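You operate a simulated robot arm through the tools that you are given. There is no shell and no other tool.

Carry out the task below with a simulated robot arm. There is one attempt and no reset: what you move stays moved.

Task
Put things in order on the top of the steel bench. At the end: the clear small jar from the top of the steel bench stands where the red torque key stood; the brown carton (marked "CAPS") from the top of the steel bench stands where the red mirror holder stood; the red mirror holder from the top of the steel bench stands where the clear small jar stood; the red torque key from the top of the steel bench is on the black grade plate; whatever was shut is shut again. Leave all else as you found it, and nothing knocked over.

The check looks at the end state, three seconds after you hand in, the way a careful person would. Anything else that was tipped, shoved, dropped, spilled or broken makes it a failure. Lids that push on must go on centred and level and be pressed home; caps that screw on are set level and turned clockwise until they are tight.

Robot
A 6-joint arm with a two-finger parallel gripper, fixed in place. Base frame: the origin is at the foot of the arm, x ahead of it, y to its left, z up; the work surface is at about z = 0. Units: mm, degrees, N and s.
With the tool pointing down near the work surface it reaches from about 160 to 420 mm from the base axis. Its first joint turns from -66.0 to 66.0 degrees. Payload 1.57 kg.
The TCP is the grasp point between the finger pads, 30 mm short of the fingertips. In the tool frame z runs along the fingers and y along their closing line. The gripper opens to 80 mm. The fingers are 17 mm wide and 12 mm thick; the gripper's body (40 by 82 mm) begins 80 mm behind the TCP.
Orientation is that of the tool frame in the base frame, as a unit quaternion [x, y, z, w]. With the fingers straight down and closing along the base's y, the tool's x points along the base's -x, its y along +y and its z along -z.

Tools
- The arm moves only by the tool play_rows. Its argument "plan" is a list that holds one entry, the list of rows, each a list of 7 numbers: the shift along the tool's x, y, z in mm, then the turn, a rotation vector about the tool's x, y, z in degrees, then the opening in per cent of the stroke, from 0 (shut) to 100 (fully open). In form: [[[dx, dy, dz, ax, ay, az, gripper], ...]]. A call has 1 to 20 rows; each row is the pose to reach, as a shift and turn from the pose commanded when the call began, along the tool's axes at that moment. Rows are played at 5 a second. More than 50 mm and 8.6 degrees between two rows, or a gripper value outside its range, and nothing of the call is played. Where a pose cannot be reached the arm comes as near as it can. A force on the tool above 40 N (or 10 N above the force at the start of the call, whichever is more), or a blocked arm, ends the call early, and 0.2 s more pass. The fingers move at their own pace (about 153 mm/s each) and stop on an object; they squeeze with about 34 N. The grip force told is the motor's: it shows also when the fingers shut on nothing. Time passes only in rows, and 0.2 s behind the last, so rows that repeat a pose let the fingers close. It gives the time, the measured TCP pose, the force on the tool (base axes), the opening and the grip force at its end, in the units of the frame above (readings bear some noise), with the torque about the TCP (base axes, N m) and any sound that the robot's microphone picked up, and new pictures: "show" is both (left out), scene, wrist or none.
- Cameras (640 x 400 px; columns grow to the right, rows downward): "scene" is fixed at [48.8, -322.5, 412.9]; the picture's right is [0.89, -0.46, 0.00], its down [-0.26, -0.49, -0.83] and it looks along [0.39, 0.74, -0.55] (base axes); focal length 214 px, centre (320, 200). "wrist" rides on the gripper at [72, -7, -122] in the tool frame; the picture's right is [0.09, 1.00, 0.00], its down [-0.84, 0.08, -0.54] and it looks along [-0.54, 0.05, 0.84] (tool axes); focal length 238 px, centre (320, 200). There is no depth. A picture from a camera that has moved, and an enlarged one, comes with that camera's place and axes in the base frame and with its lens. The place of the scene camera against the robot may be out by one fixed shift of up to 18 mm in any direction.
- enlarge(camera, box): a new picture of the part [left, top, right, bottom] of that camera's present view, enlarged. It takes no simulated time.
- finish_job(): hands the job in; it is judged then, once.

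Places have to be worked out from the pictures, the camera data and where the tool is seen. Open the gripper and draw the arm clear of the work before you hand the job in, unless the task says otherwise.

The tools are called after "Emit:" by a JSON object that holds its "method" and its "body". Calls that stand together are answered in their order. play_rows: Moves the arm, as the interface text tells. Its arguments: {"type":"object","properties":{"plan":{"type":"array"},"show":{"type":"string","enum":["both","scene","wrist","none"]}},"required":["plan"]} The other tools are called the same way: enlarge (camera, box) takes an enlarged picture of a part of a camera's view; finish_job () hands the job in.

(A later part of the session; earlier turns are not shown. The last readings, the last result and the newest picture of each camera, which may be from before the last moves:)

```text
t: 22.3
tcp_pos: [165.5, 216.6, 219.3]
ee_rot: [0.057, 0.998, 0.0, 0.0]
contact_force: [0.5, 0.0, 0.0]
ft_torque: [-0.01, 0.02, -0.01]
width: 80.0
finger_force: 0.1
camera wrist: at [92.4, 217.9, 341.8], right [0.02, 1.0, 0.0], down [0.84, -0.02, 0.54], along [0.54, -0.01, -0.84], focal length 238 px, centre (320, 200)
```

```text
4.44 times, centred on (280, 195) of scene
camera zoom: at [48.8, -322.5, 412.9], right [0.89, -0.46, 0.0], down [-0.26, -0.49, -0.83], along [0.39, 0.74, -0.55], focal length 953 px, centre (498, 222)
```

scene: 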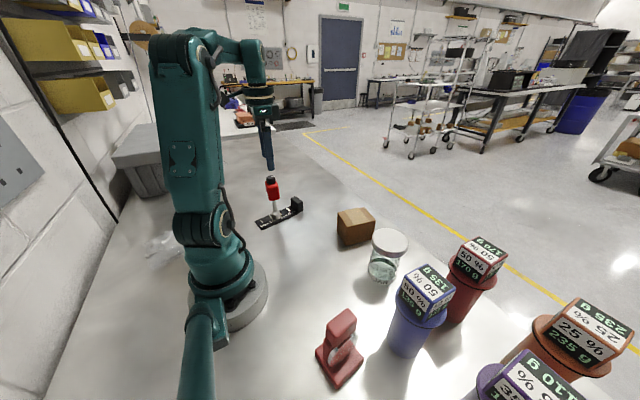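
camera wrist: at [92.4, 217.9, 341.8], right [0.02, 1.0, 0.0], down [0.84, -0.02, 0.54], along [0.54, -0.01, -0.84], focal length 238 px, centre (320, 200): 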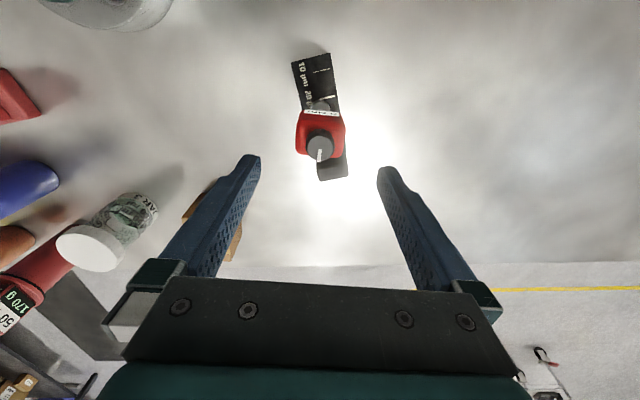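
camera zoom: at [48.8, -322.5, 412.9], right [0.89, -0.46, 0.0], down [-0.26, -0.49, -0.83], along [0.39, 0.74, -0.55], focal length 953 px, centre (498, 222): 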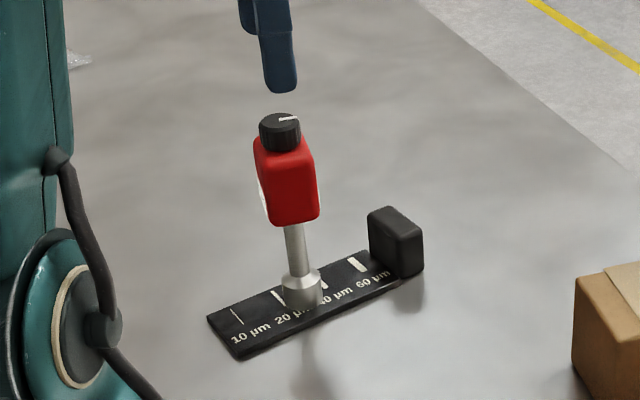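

Key placed well. Next, travel over to look at the jar, keeping fingertips above 180 mm (the containers with weights are ~175 mm tall).

Emit:
{"method": "play_rows", "body": {"plan": [[[-9, -31, -5, 0, 0, -1, 100], [-18, -62, -10, 0, 0, -2, 100], [-27, -93, -15, 0, 0, -3, 100], [-36, -124, -21, 0, 0, -4, 100], [-45, -155, -21, 0, 0, -5, 100], [-54, -186, -21, 0, 0, -6, 100], [-63, -217, -21, 0, 0, -6.55, 100], [-72, -248, -21, 0, 0, -6.55, 100], [-82, -280, -21, 0, 0, -6.55, 100], [-90.8, -308.6, -21, 0, 0, -6.55, 100], [-90.8, -308.6, -21, 0, 0, -6.55, 100]]]}}

Emit:
{"method": "enlarge", "body": {"camera": "wrist", "box": [230, 40, 410, 200]}}

Emit:
{"method": "enlarge", "body": {"camera": "wrist", "box": [20, 0, 260, 200]}}

```text
t: 24.7
tcp_pos: [219.6, -101.3, 237.7]
ee_rot: [0.001, 1.0, 0.0, 0.0]
contact_force: [-0.5, 0.0, 0.0]
ft_torque: [0.0, 0.02, 0.01]
width: 80.0
finger_force: 0.1
camera wrist: at [147.4, -107.3, 360.8], right [-0.09, 1.0, 0.0], down [0.84, 0.08, 0.54], along [0.54, 0.05, -0.84], focal length 238 px, centre (320, 200)
```

scene: 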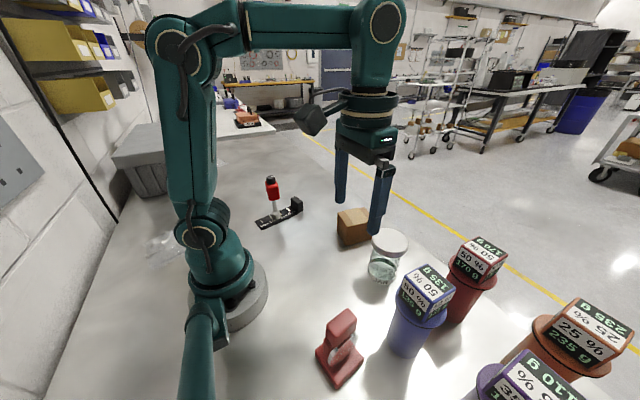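
wrist: 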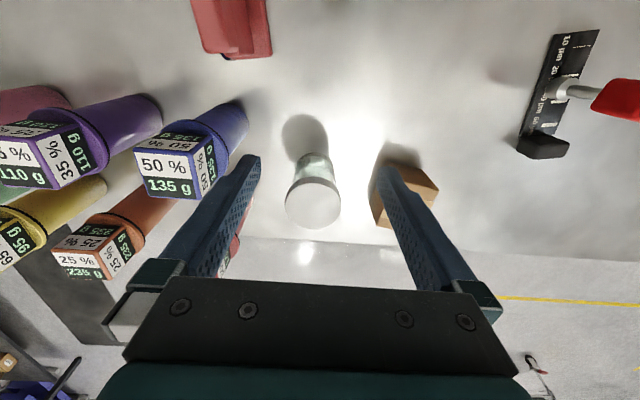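

```text
2.50 times, centred on (320, 120) of wrist
camera zoom: at [147.4, -107.3, 360.8], right [-0.09, 1.0, 0.0], down [0.84, 0.08, 0.54], along [0.54, 0.05, -0.84], focal length 596 px, centre (320, 400)
```

zoom: 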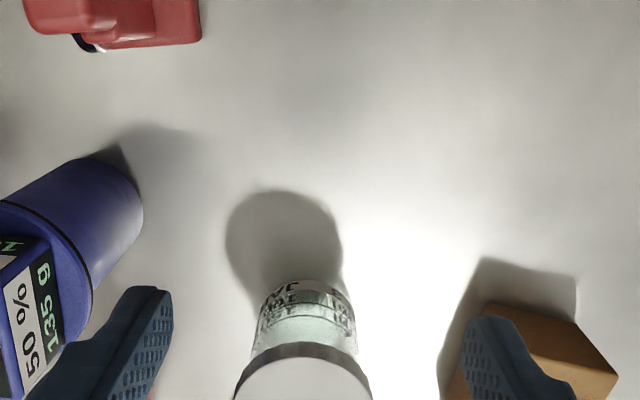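

```text
2.00 times, centred on (140, 100) of wrist
camera zoom: at [147.4, -107.3, 360.8], right [-0.09, 1.0, 0.0], down [0.84, 0.08, 0.54], along [0.54, 0.05, -0.84], focal length 477 px, centre (680, 400)
```

zoom: 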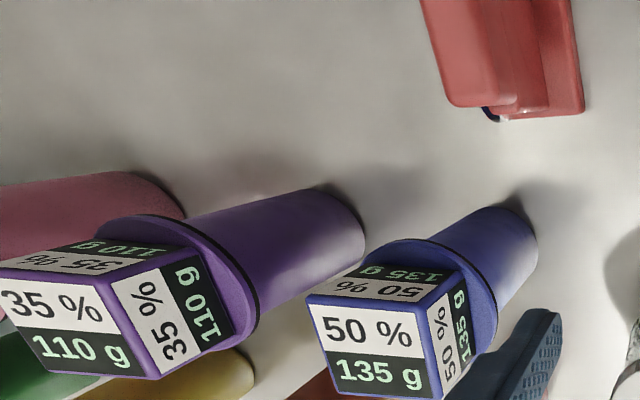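

Let me look closely at the jar's lid and body, to decide how to grip it.

Emit:
{"method": "enlarge", "body": {"camera": "scene", "box": [355, 220, 420, 290]}}

Emit:
{"method": "enlarge", "body": {"camera": "wrist", "box": [270, 140, 360, 240]}}

```text
5.71 times, centred on (388, 255) of scene
camera zoom: at [48.8, -322.5, 412.9], right [0.89, -0.46, 0.0], down [-0.26, -0.49, -0.83], along [0.39, 0.74, -0.55], focal length 1226 px, centre (-66, -114)
```

zoom: 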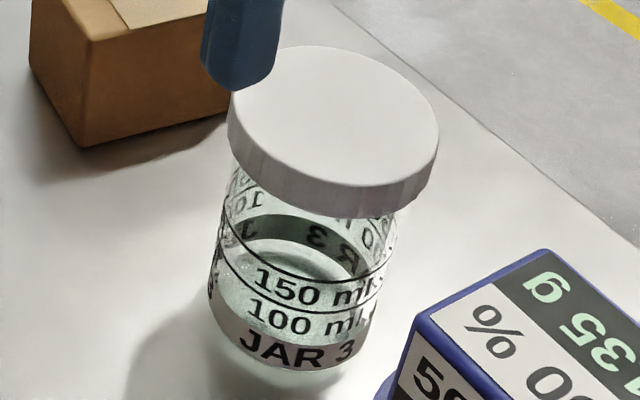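

```text
4.00 times, centred on (315, 190) of wrist
camera zoom: at [147.4, -107.3, 360.8], right [-0.09, 1.0, 0.0], down [0.84, 0.08, 0.54], along [0.54, 0.05, -0.84], focal length 953 px, centre (340, 240)
```

zoom: 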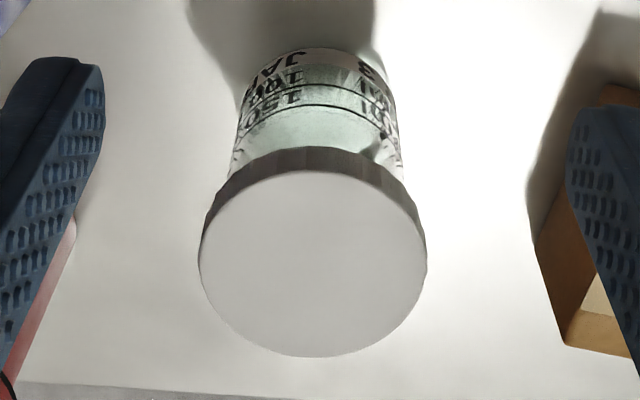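

Jar: ribbed white lid ≈73 mm wide, wider than the ~59 mm body; centre around (319,-101), height ≈108. I move closer above to refine the position before taking it by the lid.

Emit:
{"method": "play_rows", "body": {"plan": [[[-20, 0, 15, 0, 0, 0, 100], [-40, 0, 30, 0, 0, 0, 100], [-60, 0, 45, 0, 0, 0, 100], [-80, 0, 60, 0, 0, 0, 100], [-80, 0, 60, 0, 0, 0, 100]]]}}

Emit:
{"method": "enlarge", "body": {"camera": "wrist", "box": [220, 80, 420, 240]}}

Emit:
{"method": "enlarge", "body": {"camera": "scene", "box": [340, 180, 440, 290]}}

```text
t: 25.9
tcp_pos: [299.3, -98.3, 177.5]
ee_rot: [0.001, 1.0, -0.001, 0.002]
contact_force: [0.9, -0.1, -1.1]
ft_torque: [0.0, 0.01, -0.03]
width: 79.9
finger_force: 0.0
camera wrist: at [226.7, -105.8, 300.5], right [-0.09, 1.0, 0.0], down [0.84, 0.08, 0.54], along [0.54, 0.05, -0.84], focal length 238 px, centre (320, 200)
```

scene: 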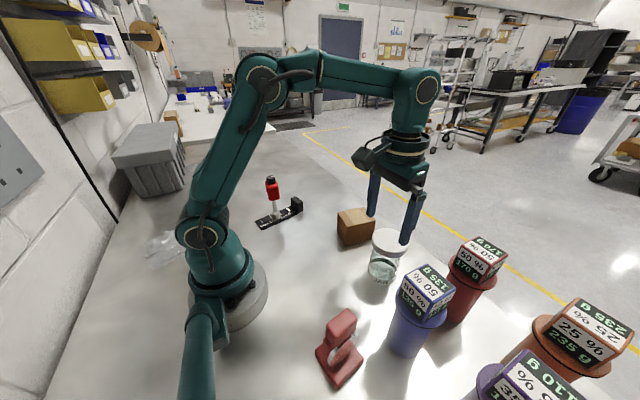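
wrist: 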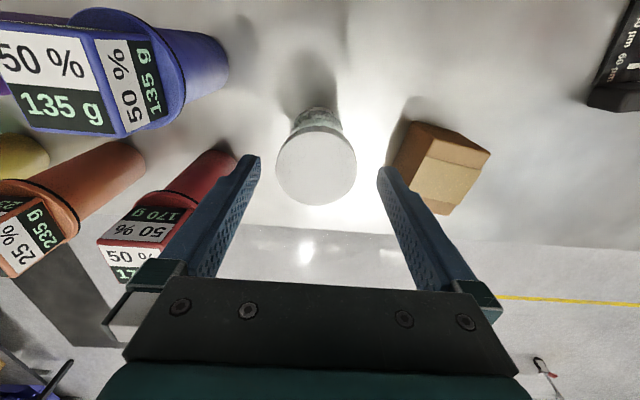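

```text
2.50 times, centred on (320, 160) of wrist
camera zoom: at [226.7, -105.8, 300.5], right [-0.09, 1.0, 0.0], down [0.84, 0.08, 0.54], along [0.54, 0.05, -0.84], focal length 596 px, centre (320, 300)
```

zoom: 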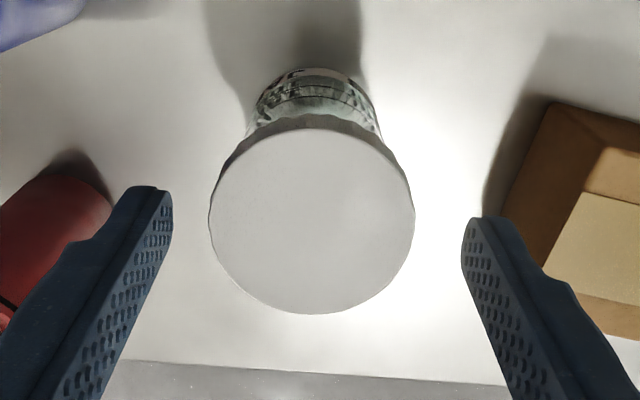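

```text
3.64 times, centred on (390, 235) of scene
camera zoom: at [48.8, -322.5, 412.9], right [0.89, -0.46, 0.0], down [-0.26, -0.49, -0.83], along [0.39, 0.74, -0.55], focal length 780 px, centre (66, 73)
```

zoom: 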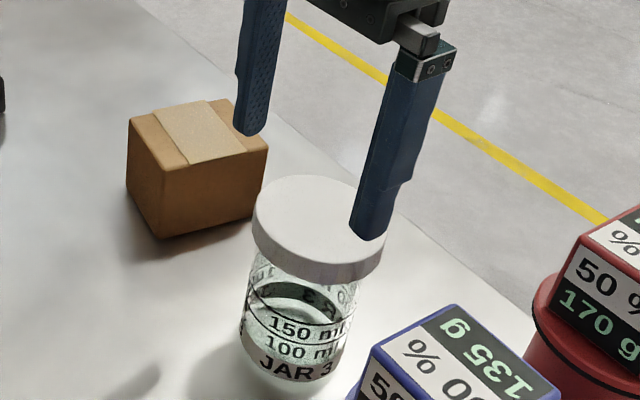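

Lid lateral offset ≈ -2 mm, and it's ~11–16 mm ahead. I move over it and a bit lower (tips still above the lid) to check clearance.

Emit:
{"method": "play_rows", "body": {"plan": [[[-7, -1.2, 4, 0, 0, 0, 100], [-13, -2.2, 10, 0, 0, 0, 100], [-13, -2.2, 16, 0, 0, 0, 100], [-13, -2.2, 16, 0, 0, 0, 100]]]}}

Emit:
{"method": "enlarge", "body": {"camera": "wrist", "box": [220, 80, 420, 240]}}

Emit:
{"method": "enlarge", "body": {"camera": "scene", "box": [340, 180, 440, 290]}}

```text
t: 26.9
tcp_pos: [313.3, -103.5, 163.1]
ee_rot: [0.001, 1.0, 0.001, 0.0]
contact_force: [-1.0, 0.1, -0.3]
ft_torque: [0.07, -0.01, 0.01]
width: 79.9
finger_force: 0.1
camera wrist: at [240.5, -109.8, 285.5], right [-0.09, 1.0, 0.0], down [0.84, 0.08, 0.54], along [0.54, 0.05, -0.84], focal length 238 px, centre (320, 200)
```

scene: 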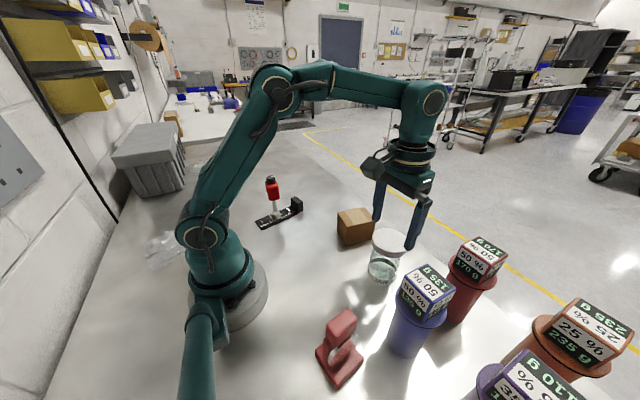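
wrist: 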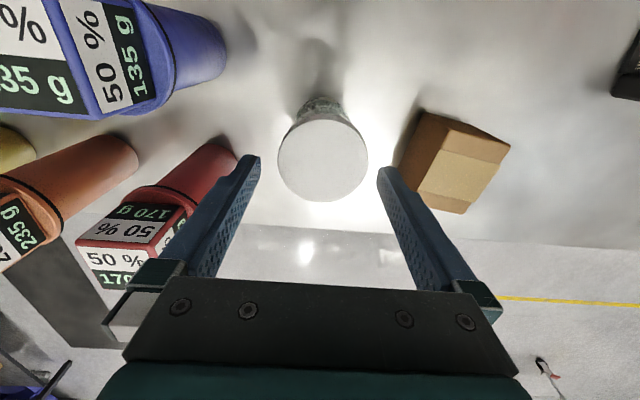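

```text
2.50 times, centred on (320, 160) of wrist
camera zoom: at [240.5, -109.8, 285.5], right [-0.09, 1.0, 0.0], down [0.84, 0.08, 0.54], along [0.54, 0.05, -0.84], focal length 596 px, centre (320, 300)
```

zoom: 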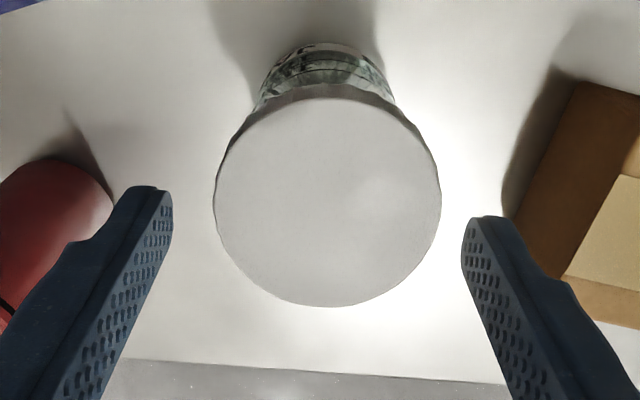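

```text
3.64 times, centred on (390, 235) of scene
camera zoom: at [48.8, -322.5, 412.9], right [0.89, -0.46, 0.0], down [-0.26, -0.49, -0.83], along [0.39, 0.74, -0.55], focal length 780 px, centre (66, 73)
```

zoom: 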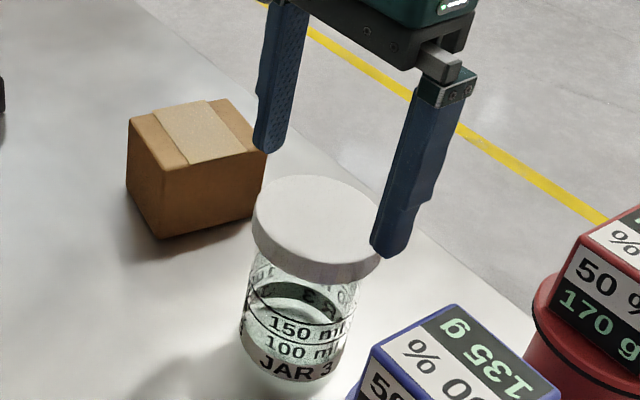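

Lid ≈72 mm, jar axis ≈ (317,-100.5), lid top ≈109. I correct laterally by +2.6 mm and forward 4.6 mm, lower slightly, and check again.

Emit:
{"method": "play_rows", "body": {"plan": [[[-2, 1.3, 3, 0, 0, 0, 100], [-4.6, 2.6, 8, 0, 0, 0, 100], [-4.6, 2.6, 14, 0, 0, 0, 100], [-4.6, 2.6, 14, 0, 0, 0, 100]]]}}

Emit:
{"method": "enlarge", "body": {"camera": "wrist", "box": [220, 80, 420, 240]}}

Emit:
{"method": "enlarge", "body": {"camera": "scene", "box": [340, 180, 440, 290]}}

```text
t: 27.9
tcp_pos: [318.2, -99.8, 149.3]
ee_rot: [0.001, 1.0, 0.0, 0.0]
contact_force: [-0.5, -0.5, -0.3]
ft_torque: [0.0, 0.02, 0.0]
width: 79.9
finger_force: 0.0
camera wrist: at [245.4, -106.7, 272.1], right [-0.09, 1.0, 0.0], down [0.84, 0.08, 0.54], along [0.54, 0.05, -0.84], focal length 238 px, centre (320, 200)
```

scene: 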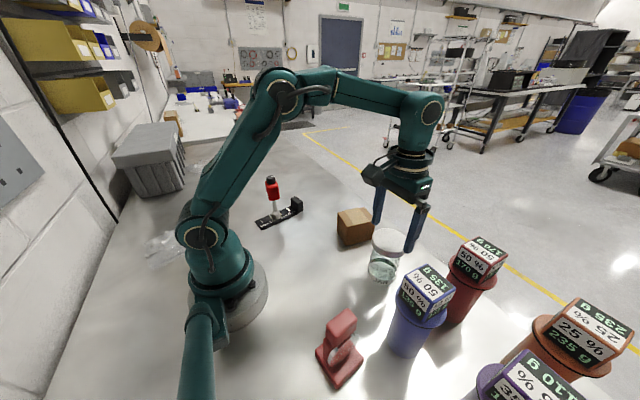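
wrist: 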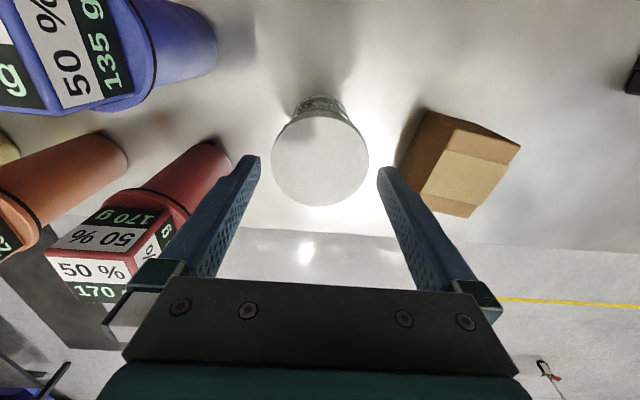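

```text
2.50 times, centred on (320, 160) of wrist
camera zoom: at [245.4, -106.7, 272.1], right [-0.09, 1.0, 0.0], down [0.84, 0.08, 0.54], along [0.54, 0.05, -0.84], focal length 596 px, centre (320, 300)
```

zoom: 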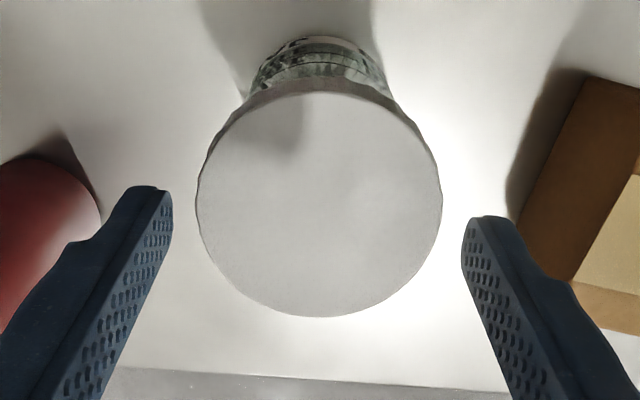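

```text
3.64 times, centred on (390, 235) of scene
camera zoom: at [48.8, -322.5, 412.9], right [0.89, -0.46, 0.0], down [-0.26, -0.49, -0.83], along [0.39, 0.74, -0.55], focal length 780 px, centre (66, 73)
```

zoom: 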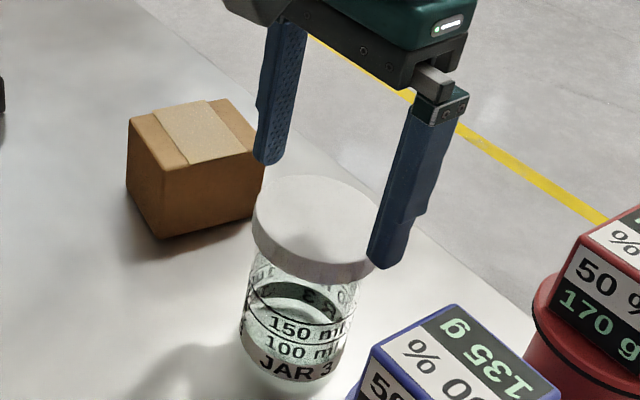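

Centred within ~0.5 mm with ~4 mm clearance on each side. Descend around the lid to TCP z≈102.

Emit:
{"method": "play_rows", "body": {"plan": [[[0, 0, 6, 0, 0, 0, 100], [0, 0, 12, 0, 0, 0, 100], [0, 0, 18, 0, 0, 0, 100], [0, 0, 24, 0, 0, 0, 100], [0, 0, 24, 0, 0, 0, 100]]]}}

Emit:
{"method": "enlarge", "body": {"camera": "wrist", "box": [220, 80, 420, 240]}}

Emit:
{"method": "enlarge", "body": {"camera": "scene", "box": [340, 180, 440, 290]}}

```text
t: 29.1
tcp_pos: [317.0, -100.6, 126.0]
ee_rot: [0.002, 1.0, 0.0, 0.0]
contact_force: [0.6, -0.3, -0.3]
ft_torque: [0.04, 0.01, -0.02]
width: 80.1
finger_force: 0.1
camera wrist: at [245.4, -106.6, 247.6], right [-0.09, 1.0, 0.0], down [0.84, 0.08, 0.54], along [0.54, 0.05, -0.84], focal length 238 px, centre (320, 200)
```

scene: 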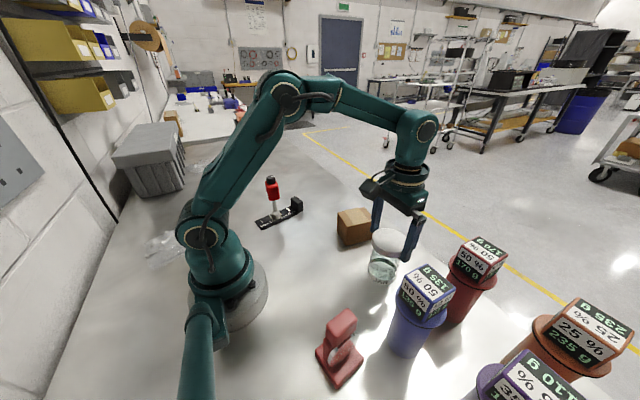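
wrist: 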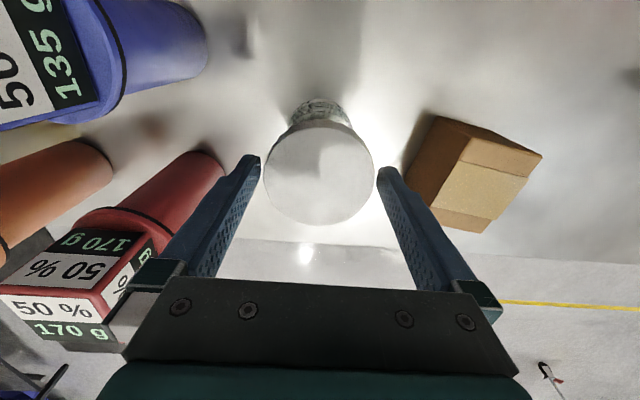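

```text
2.50 times, centred on (320, 160) of wrist
camera zoom: at [245.4, -106.6, 247.6], right [-0.09, 1.0, 0.0], down [0.84, 0.08, 0.54], along [0.54, 0.05, -0.84], focal length 596 px, centre (320, 300)
```

zoom: 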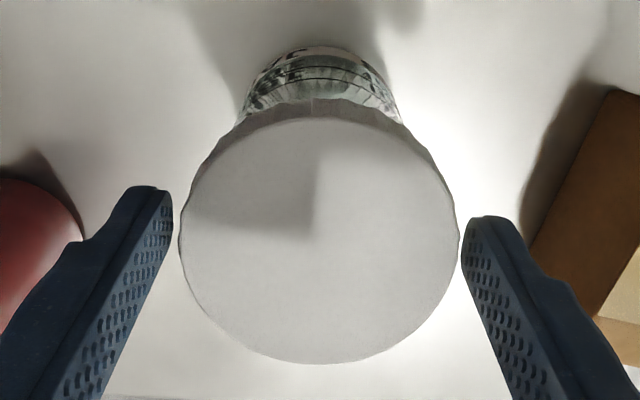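

```text
3.64 times, centred on (390, 235) of scene
camera zoom: at [48.8, -322.5, 412.9], right [0.89, -0.46, 0.0], down [-0.26, -0.49, -0.83], along [0.39, 0.74, -0.55], focal length 780 px, centre (66, 73)
```

zoom: 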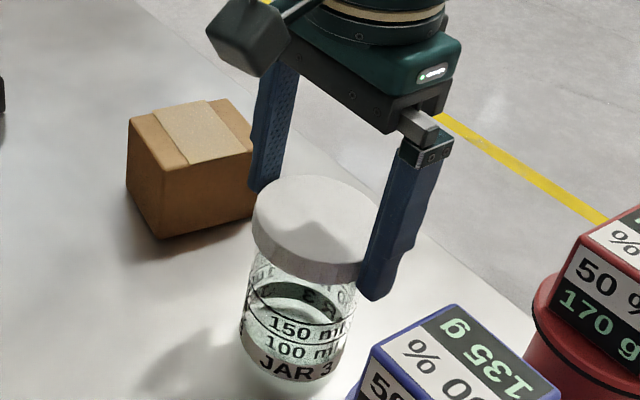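

Fingers straddle the lid with even ~3.5 mm gaps. Descend the rest, then close slowly on the lid rim.

Emit:
{"method": "play_rows", "body": {"plan": [[[1, 0, 6, 0, 0, 0, 100], [1.5, 0, 12, 0, 0, 0, 100], [1.5, 0, 18, 0, 0, 0, 100], [1.5, 0, 24, 0, 0, 0, 100], [1.5, 0, 24, 0, 0, 0, 96], [1.5, 0, 24, 0, 0, 0, 94], [1.5, 0, 24, 0, 0, 0, 92], [1.5, 0, 24, 0, 0, 0, 91], [1.5, 0, 24, 0, 0, 0, 90], [1.5, 0, 24, 0, 0, 0, 89], [1.5, 0, 24, 0, 0, 0, 87], [1.5, 0, 24, 0, 0, 0, 80], [1.5, 0, 24, 0, 0, 0, 75]]]}}

Emit:
{"method": "enlarge", "body": {"camera": "scene", "box": [340, 180, 440, 290]}}

```text
t: 31.9
tcp_pos: [316.2, -99.5, 102.4]
ee_rot: [0.001, 1.0, 0.0, 0.0]
contact_force: [0.2, 1.5, -1.2]
ft_torque: [0.03, -0.02, 0.01]
width: 71.6
finger_force: 34.4
camera wrist: at [243.9, -107.1, 224.5], right [-0.09, 1.0, 0.0], down [0.84, 0.08, 0.54], along [0.54, 0.05, -0.84], focal length 238 px, centre (320, 200)
```

scene: 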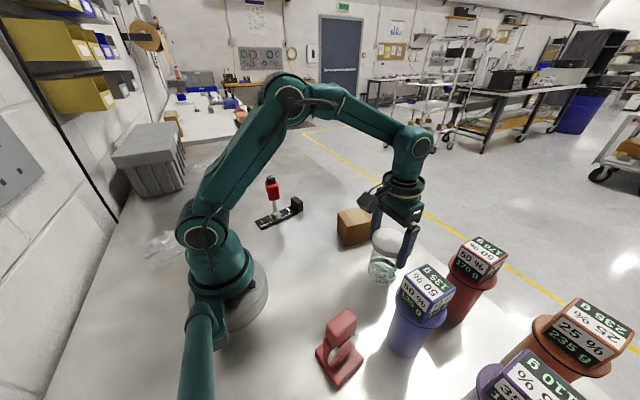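
wrist: 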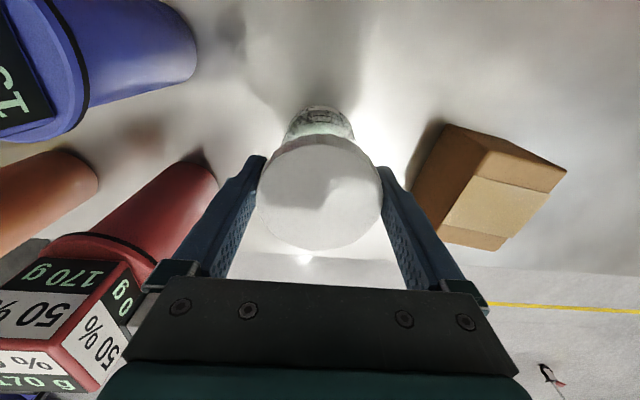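

```text
3.64 times, centred on (390, 235) of scene
camera zoom: at [48.8, -322.5, 412.9], right [0.89, -0.46, 0.0], down [-0.26, -0.49, -0.83], along [0.39, 0.74, -0.55], focal length 780 px, centre (66, 73)
```

zoom: 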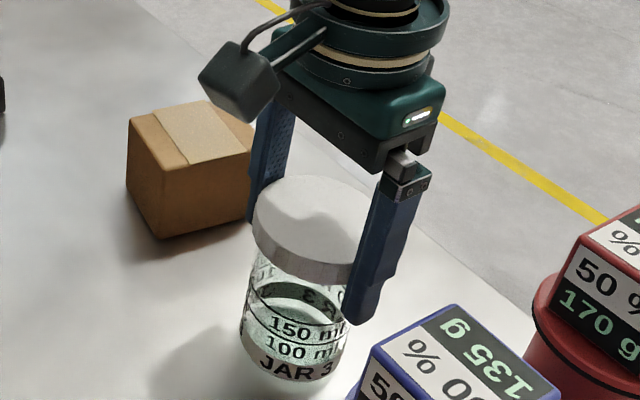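

Lid gripped (71.6 mm). Test lift by 3 mm to see whether the jar comes with it.

Emit:
{"method": "play_rows", "body": {"plan": [[[0, 0, -0.7, 0, 0, 0, 75], [0, 0, -1.4, 0, 0, 0, 75], [0, 0, -2.2, 0, 0, 0, 75], [0, 0, -3, 0, 0, 0, 75], [0, 0, -3, 0, 0, 0, 75]]], "show": "none"}}

Emit:
{"method": "enlarge", "body": {"camera": "scene", "box": [355, 220, 420, 290]}}

```text
t: 33.1
tcp_pos: [315.4, -99.7, 104.5]
ee_rot: [0.001, 1.0, -0.001, 0.0]
contact_force: [-0.5, 0.4, -2.3]
ft_torque: [0.0, 0.02, -0.03]
width: 71.4
finger_force: 34.0
```

```text
5.71 times, centred on (388, 255) of scene
camera zoom: at [48.8, -322.5, 412.9], right [0.89, -0.46, 0.0], down [-0.26, -0.49, -0.83], along [0.39, 0.74, -0.55], focal length 1226 px, centre (-66, -114)
```

zoom: 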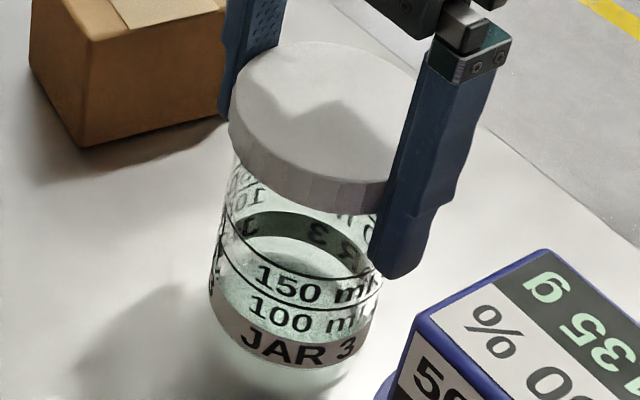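

The jar seems to rise with the lid (text shifted, ~2.3 N load). Lift a few mm more to confirm.

Emit:
{"method": "play_rows", "body": {"plan": [[[0, 0, -1.5, 0, 0, 0, 75], [0, 0, -3, 0, 0, 0, 75], [0, 0, -5, 0, 0, 0, 75], [0, 0, -7, 0, 0, 0, 75], [0, 0, -7, 0, 0, 0, 75]]], "show": "wrist"}}

Emit:
{"method": "enlarge", "body": {"camera": "scene", "box": [355, 220, 420, 290]}}

```text
t: 34.3
tcp_pos: [318.6, -100.6, 111.8]
ee_rot: [0.001, 1.0, 0.0, 0.0]
contact_force: [-0.2, -0.1, -2.1]
ft_torque: [0.0, 0.02, 0.0]
width: 71.5
finger_force: 33.6
camera wrist: at [244.0, -107.4, 234.5], right [-0.09, 1.0, 0.0], down [0.84, 0.08, 0.54], along [0.54, 0.05, -0.84], focal length 238 px, centre (320, 200)
```

wrist: 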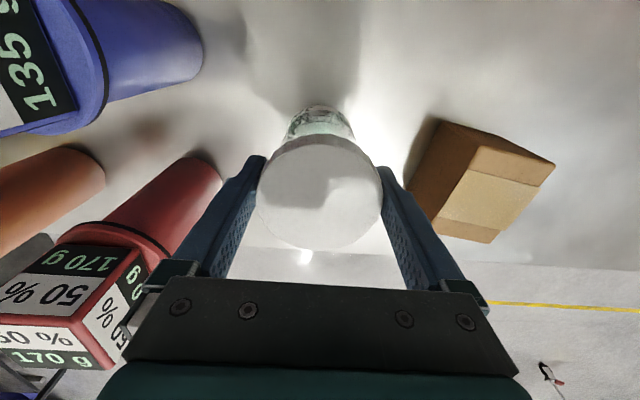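

```text
5.71 times, centred on (388, 255) of scene
camera zoom: at [48.8, -322.5, 412.9], right [0.89, -0.46, 0.0], down [-0.26, -0.49, -0.83], along [0.39, 0.74, -0.55], focal length 1226 px, centre (-66, -114)
```

zoom: 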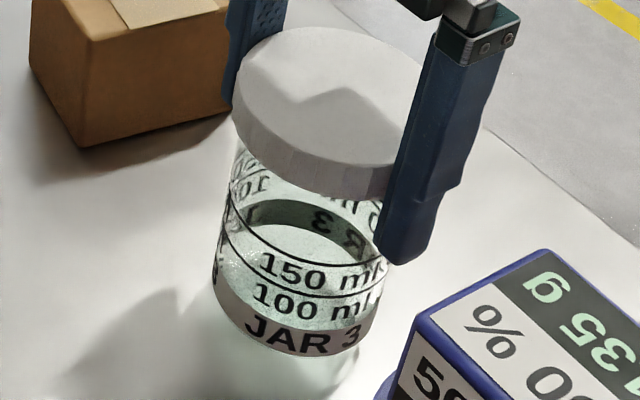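

Jar lifts cleanly with the closed lid. I'll carry it low (bottom ~15 mm up) around the inner side of the carton, in gentle steps.

Emit:
{"method": "play_rows", "body": {"plan": [[[8, 1, -3, 0, 0, 0, 75], [22, 2, -5, 0, 0, 0, 75], [40, 4, -6, 0, 0, 0, 75], [58, 6, -6, 0, 0, 0, 75], [76, 9, -6, 0, 0, 0, 75], [88, 18, -6, 0, 0, 0, 75], [92, 34, -6, 0, 0, 0, 75], [92, 53, -6, 0, 0, 0, 75], [92, 72, -6, 0, 0, 0, 75], [92, 91, -6, 0, 0, 0, 75], [92, 110, -6, 0, 0, 0, 75], [92, 129, -6, 0, 0, 0, 75], [92, 148, -6, 0, 0, 0, 75], [92, 167, -6, 0, 0, 0, 75], [92, 184, -6, 0, 0, 0, 75], [92, 196, -6, 0, 0, 0, 75], [92, 204, -6, 0, 0, 0, 75], [92, 204, -6, 0, 0, 0, 75]]]}}

```text
t: 38.1
tcp_pos: [224.4, 104.2, 118.7]
ee_rot: [0.001, 1.0, 0.0, 0.0]
contact_force: [0.6, 0.5, -2.5]
ft_torque: [0.0, 0.04, 0.02]
width: 71.7
finger_force: 34.0
camera wrist: at [151.9, 96.9, 241.2], right [-0.09, 1.0, 0.0], down [0.84, 0.08, 0.54], along [0.54, 0.05, -0.84], focal length 238 px, centre (320, 200)
```

scene: 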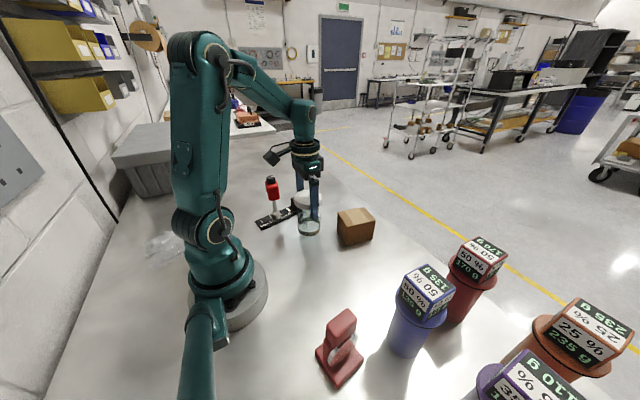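
wrist: 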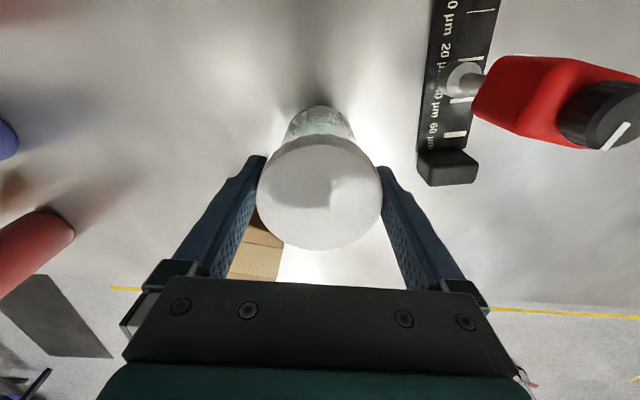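

On course. Continue diagonally to the key's old spot at (339.5,180).

Emit:
{"method": "play_rows", "body": {"plan": [[[-6, 6, 0, 0, 0, 0, 75], [-18, 18, 0, 0, 0, 0, 75], [-32, 32, 0, 0, 0, 0, 75], [-46, 46, 0, 0, 0, 0, 75], [-60, 58, 0, 0, 0, 0, 75], [-75, 67, 0, 0, 0, 0, 75], [-91, 73, 0, 0, 0, 0, 75], [-105, 76, 0, 0, 0, 0, 75], [-115.3, 76.1, 0, 0, 0, 0, 75], [-115.3, 76.1, 0, 0, 0, 0, 75], [-115.3, 76.1, 0, 0, 0, 0, 75]]]}}

Emit:
{"method": "enlarge", "body": {"camera": "scene", "box": [280, 140, 390, 250]}}

```text
t: 40.5
tcp_pos: [340.7, 178.8, 117.5]
ee_rot: [0.001, 1.0, 0.0, 0.0]
contact_force: [-0.5, 0.4, -2.2]
ft_torque: [-0.01, 0.02, -0.02]
width: 71.4
finger_force: 33.6
camera wrist: at [267.7, 173.0, 240.1], right [-0.09, 1.0, 0.0], down [0.84, 0.08, 0.54], along [0.54, 0.05, -0.84], focal length 238 px, centre (320, 200)
```

scene: 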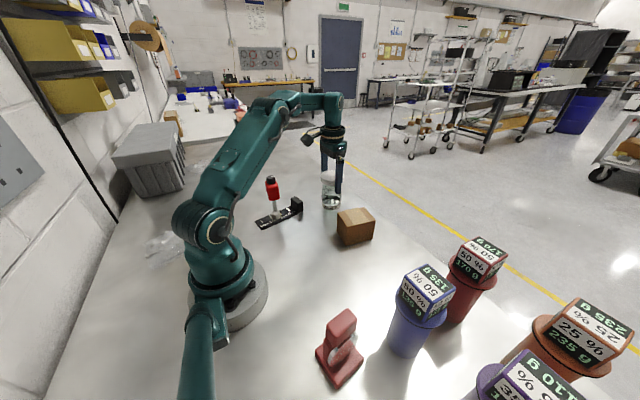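
wrist: 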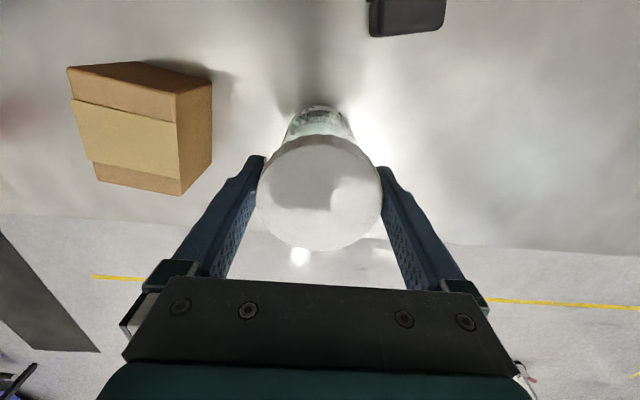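

```text
3.64 times, centred on (335, 195) of scene
camera zoom: at [48.8, -322.5, 412.9], right [0.89, -0.46, 0.0], down [-0.26, -0.49, -0.83], along [0.39, 0.74, -0.55], focal length 780 px, centre (266, 218)
```

zoom: 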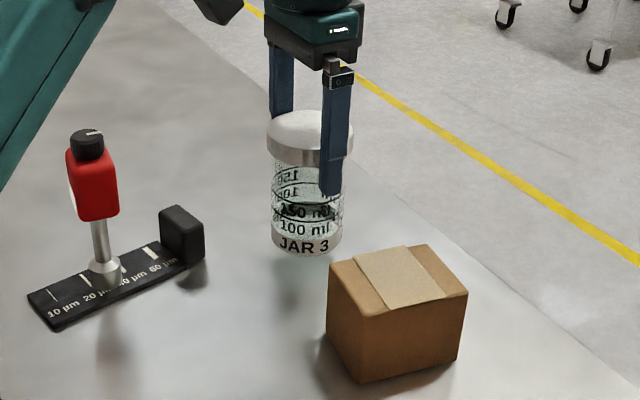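

Above the spot (340,180). Lower 12 mm, then creep down.

Emit:
{"method": "play_rows", "body": {"plan": [[[0, 0, 4, 0, 0, 0, 75], [0, 0, 8, 0, 0, 0, 75], [0, 0, 11, 0, 0, 0, 75], [0, 0, 12.5, 0, 0, 0, 75], [0, 0, 13.5, 0, 0, 0, 75], [0, 0, 13.5, 0, 0, 0, 75]]], "show": "none"}}

Emit:
{"method": "enlarge", "body": {"camera": "scene", "box": [305, 160, 355, 220]}}

```text
t: 41.9
tcp_pos: [340.2, 178.8, 105.2]
ee_rot: [0.001, 1.0, -0.001, 0.0]
contact_force: [-0.5, -1.0, -1.9]
ft_torque: [0.01, 0.0, -0.01]
width: 71.4
finger_force: 33.8
```

```text
6.67 times, centred on (330, 190) of scene
camera zoom: at [48.8, -322.5, 412.9], right [0.89, -0.46, 0.0], down [-0.26, -0.49, -0.83], along [0.39, 0.74, -0.55], focal length 1430 px, centre (253, 267)
```

zoom: 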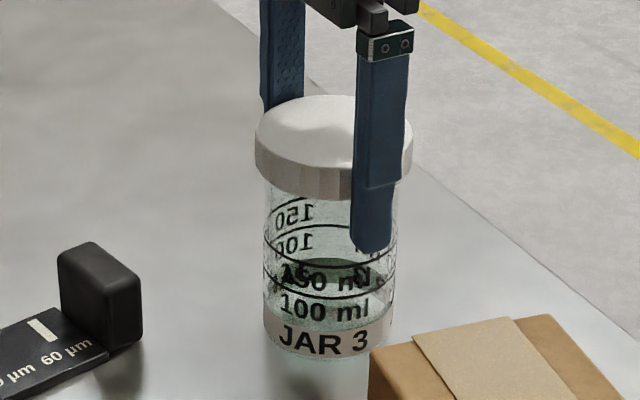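

Not yet down. Creep in half-millimetre steps until contact.

Emit:
{"method": "play_rows", "body": {"plan": [[[0, 0, 0.5, 0, 0, 0, 75], [0, 0, 1, 0, 0, 0, 75], [0, 0, 1.5, 0, 0, 0, 75], [0, 0, 2, 0, 0, 0, 75], [0, 0, 2.3, 0, 0, 0, 75], [0, 0, 2.6, 0, 0, 0, 75], [0, 0, 2.9, 0, 0, 0, 75], [0, 0, 3.2, 0, 0, 0, 75]]], "show": "none"}}

Emit:
{"method": "enlarge", "body": {"camera": "scene", "box": [305, 160, 355, 220]}}

```text
t: 43.7
tcp_pos: [339.9, 180.8, 101.3]
ee_rot: [0.0, 1.0, 0.0, 0.001]
contact_force: [0.2, 1.5, 7.6]
ft_torque: [-0.05, 0.01, -0.02]
width: 71.2
finger_force: 34.1
```

```text
6.67 times, centred on (330, 190) of scene
camera zoom: at [48.8, -322.5, 412.8], right [0.89, -0.46, 0.0], down [-0.26, -0.49, -0.83], along [0.39, 0.74, -0.55], focal length 1430 px, centre (253, 267)
```

zoom: 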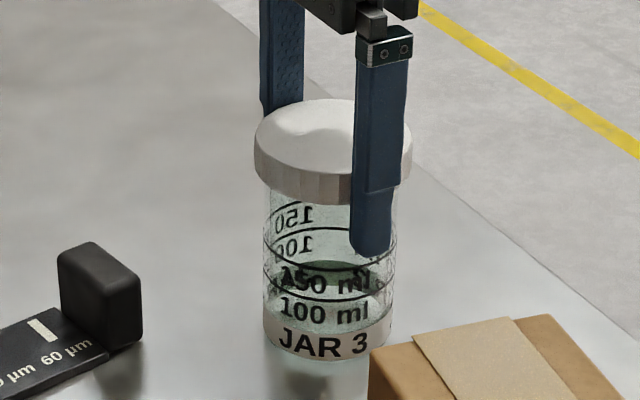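

The jar is down (≈10 N push). Ease off, open, then rise straight up with the open fingers.

Emit:
{"method": "play_rows", "body": {"plan": [[[0, 0, -0.2, 0, 0, 0, 75], [0, 0, -0.2, 0, 0, 0, 88], [0, 0, -0.2, 0, 0, 0, 90], [0, 0, -0.2, 0, 0, 0, 92], [0, 0, -0.2, 0, 0, 0, 95], [0, 0, -0.2, 0, 0, 0, 100], [0, 0, -0.2, 0, 0, 0, 100]]]}}

Emit:
{"method": "enlarge", "body": {"camera": "wrist", "box": [220, 80, 420, 260]}}

Emit:
{"method": "enlarge", "body": {"camera": "scene", "box": [305, 160, 355, 220]}}

```text
t: 45.3
tcp_pos: [339.1, 180.1, 102.1]
ee_rot: [0.001, 1.0, 0.0, -0.001]
contact_force: [-0.1, 0.2, -0.9]
ft_torque: [0.0, 0.02, 0.01]
width: 80.2
finger_force: 0.0
camera wrist: at [267.6, 173.2, 223.7], right [-0.09, 1.0, 0.0], down [0.84, 0.08, 0.54], along [0.54, 0.05, -0.84], focal length 238 px, centre (320, 200)
```

scene: 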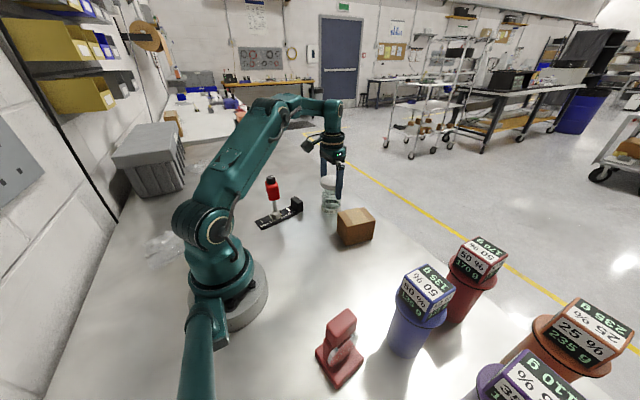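
wrist: 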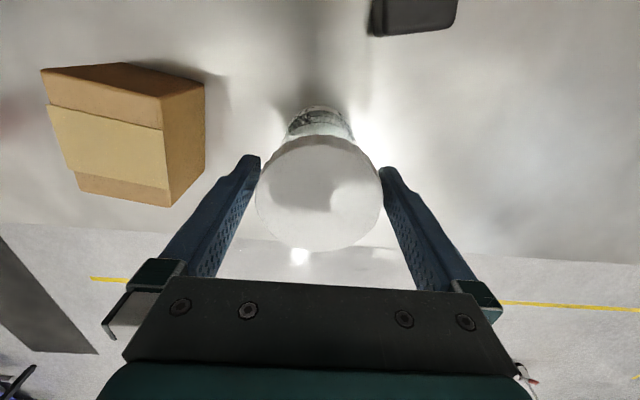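

```text
2.22 times, centred on (320, 170) of wrist
camera zoom: at [267.6, 173.2, 223.7], right [-0.09, 1.0, 0.0], down [0.84, 0.08, 0.54], along [0.54, 0.05, -0.84], focal length 530 px, centre (320, 267)
```

zoom: 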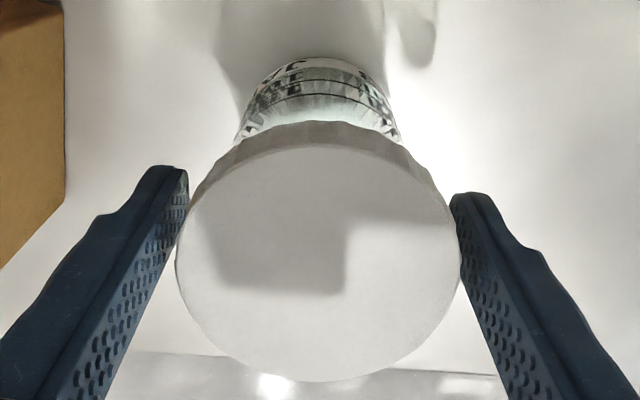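

```text
6.67 times, centred on (330, 190) of scene
camera zoom: at [48.8, -322.5, 412.9], right [0.89, -0.46, 0.0], down [-0.26, -0.49, -0.83], along [0.39, 0.74, -0.55], focal length 1430 px, centre (253, 267)
```

zoom: 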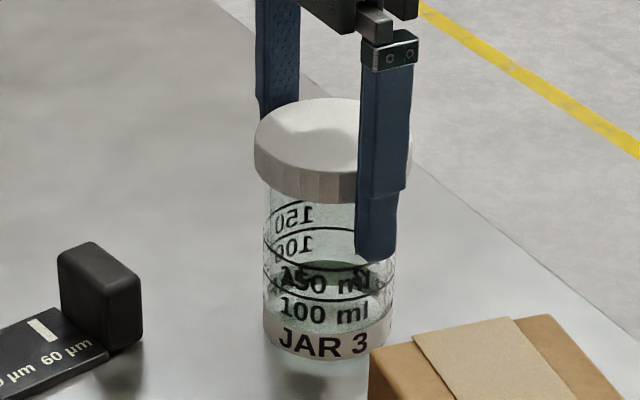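

Clearances are even. Rise straight to z≈150 (within reach at this radius), then retreat inward.

Emit:
{"method": "play_rows", "body": {"plan": [[[0, 0, -8, 0, 0, 0, 100], [0, 0, -18, 0, 0, 0, 100], [0, 0, -28, 0, 0, 0, 100], [0, 0, -38, 0, 0, 0, 100], [0, 0, -48, 0, 0, 0, 100], [0, 0, -52, 0, 0, 0, 100], [20, 0, -60, 0, 0, 0, 100], [45, 0, -80, 0, 0, 0, 100], [70, 0, -100, 0, 0, 0, 100], [95, -10, -110, 0, 0, 0, 100]]]}}

Emit:
{"method": "enlarge", "body": {"camera": "scene", "box": [280, 140, 390, 250]}}

```text
t: 47.5
tcp_pos: [244.7, 170.6, 210.8]
ee_rot: [0.0, 1.0, 0.001, -0.001]
contact_force: [-0.2, -0.7, 0.4]
ft_torque: [0.05, 0.0, 0.0]
width: 79.8
finger_force: 0.1
camera wrist: at [172.1, 163.7, 333.1], right [-0.09, 1.0, 0.0], down [0.84, 0.08, 0.54], along [0.54, 0.05, -0.84], focal length 238 px, centre (320, 200)
```

scene: 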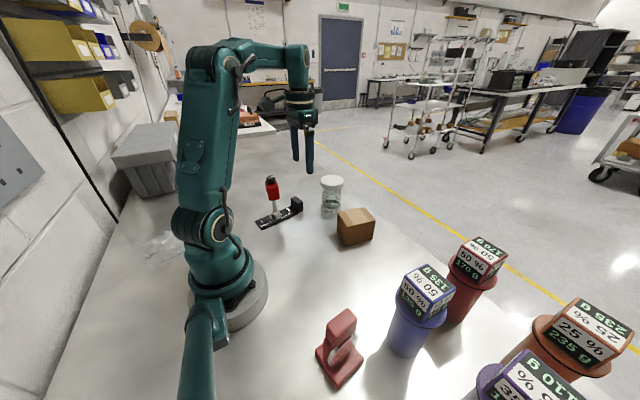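
wrist: 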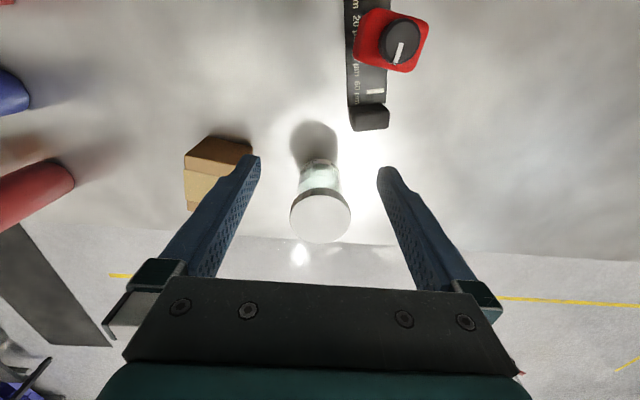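

```text
3.64 times, centred on (335, 195) of scene
camera zoom: at [48.8, -322.5, 412.9], right [0.89, -0.46, 0.0], down [-0.26, -0.49, -0.83], along [0.39, 0.74, -0.55], focal length 780 px, centre (266, 218)
```

zoom: 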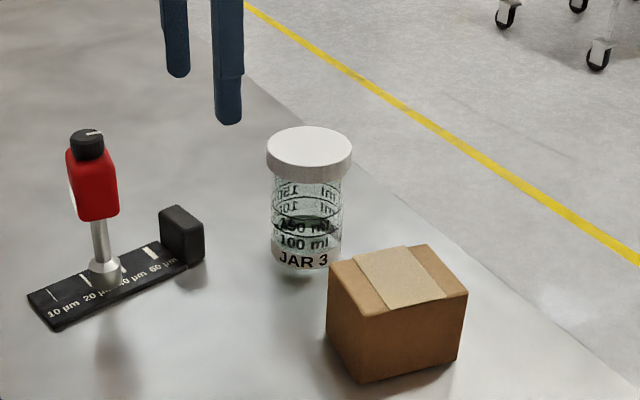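

Jar stands well on the key's old spot. Now study the mirror holder in the scene view.

Emit:
{"method": "enlarge", "body": {"camera": "scene", "box": [300, 300, 380, 395]}}

Emit:
{"method": "enlarge", "body": {"camera": "scene", "box": [290, 240, 470, 400]}}

```text
4.21 times, centred on (340, 348) of scene
camera zoom: at [48.8, -322.5, 412.9], right [0.89, -0.46, 0.0], down [-0.26, -0.49, -0.83], along [0.39, 0.74, -0.55], focal length 903 px, centre (236, -421)
```

zoom: 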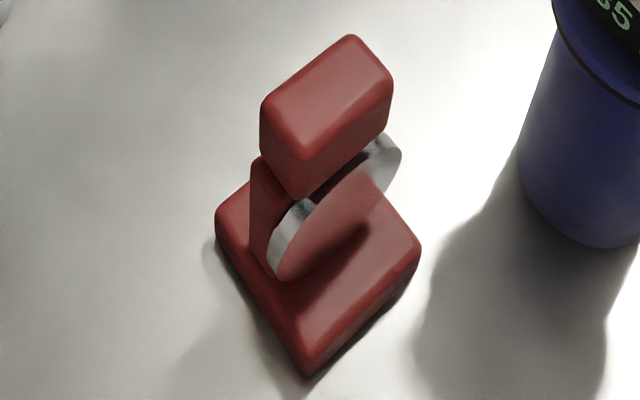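

```text
2.50 times, centred on (380, 320) of scene
camera zoom: at [48.8, -322.5, 412.9], right [0.89, -0.46, 0.0], down [-0.26, -0.49, -0.83], along [0.39, 0.74, -0.55], focal length 536 px, centre (170, -100)
```

zoom: 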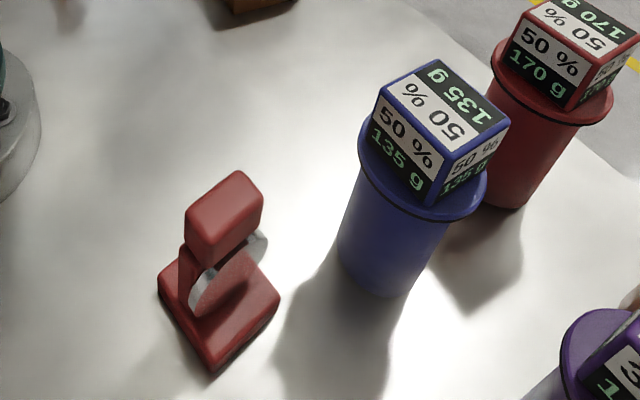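

Holder: ~54 mm square base near (142,-191), yaw ≈8–9°, with a top block ~41×20 mm over a mirror disc. I bring the wrist camera over for a second viewpoint.

Emit:
{"method": "play_rows", "body": {"plan": [[[10, -28, 0, 0, 0, 0, 100], [20, -56, 0, 0, 0, 0, 100], [29, -84, 0, 0, 0, 0, 100], [38, -112, 0, 0, 0, 0, 100], [47, -140, 0, 0, 0, 0, 100], [57, -168, 0, 0, 0, 0, 100], [66, -196, 0, 0, 0, 0, 100], [76, -224, 0, 0, 0, 0, 100], [85, -252, 0, 0, 0, 0, 100], [94.7, -280.6, 8, 0, 0, 0, 100], [94.7, -280.6, 8, 0, 0, 0, 100]]]}}

Emit:
{"method": "enlarge", "body": {"camera": "wrist", "box": [180, 40, 320, 180]}}

```text
t: 49.9
tcp_pos: [150.9, -111.1, 205.7]
ee_rot: [0.001, 1.0, -0.001, 0.0]
contact_force: [-0.3, -0.4, 0.3]
ft_torque: [0.02, -0.03, 0.04]
width: 80.0
finger_force: 0.0
camera wrist: at [78.2, -118.1, 327.6], right [-0.09, 1.0, 0.0], down [0.84, 0.08, 0.54], along [0.54, 0.05, -0.84], focal length 238 px, centre (320, 200)
```

scene: 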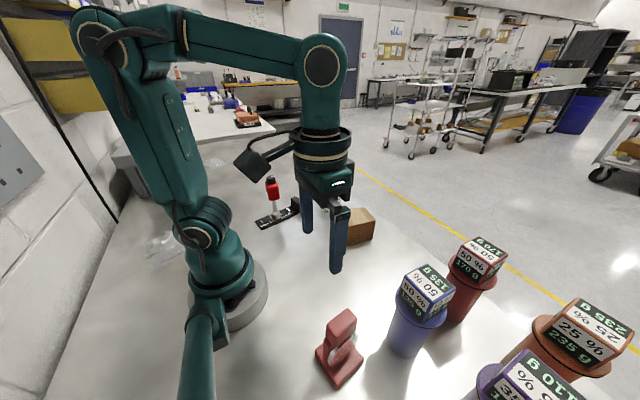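
wrist: 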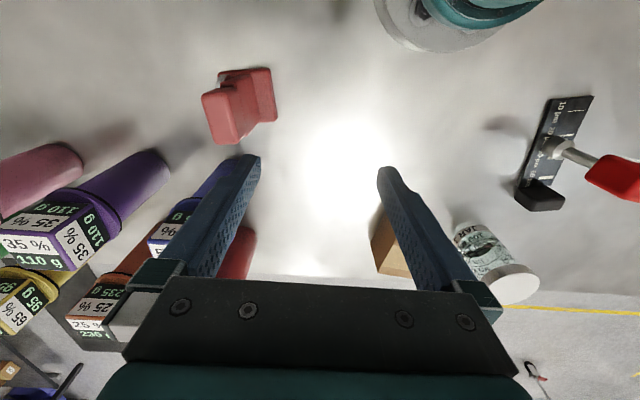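

```text
2.86 times, centred on (250, 110) of wrist
camera zoom: at [78.2, -118.1, 327.6], right [-0.09, 1.0, 0.0], down [0.84, 0.08, 0.54], along [0.54, 0.05, -0.84], focal length 681 px, centre (520, 457)
```

zoom: 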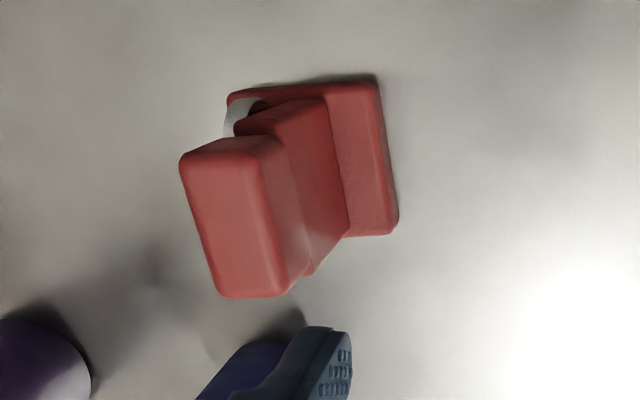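

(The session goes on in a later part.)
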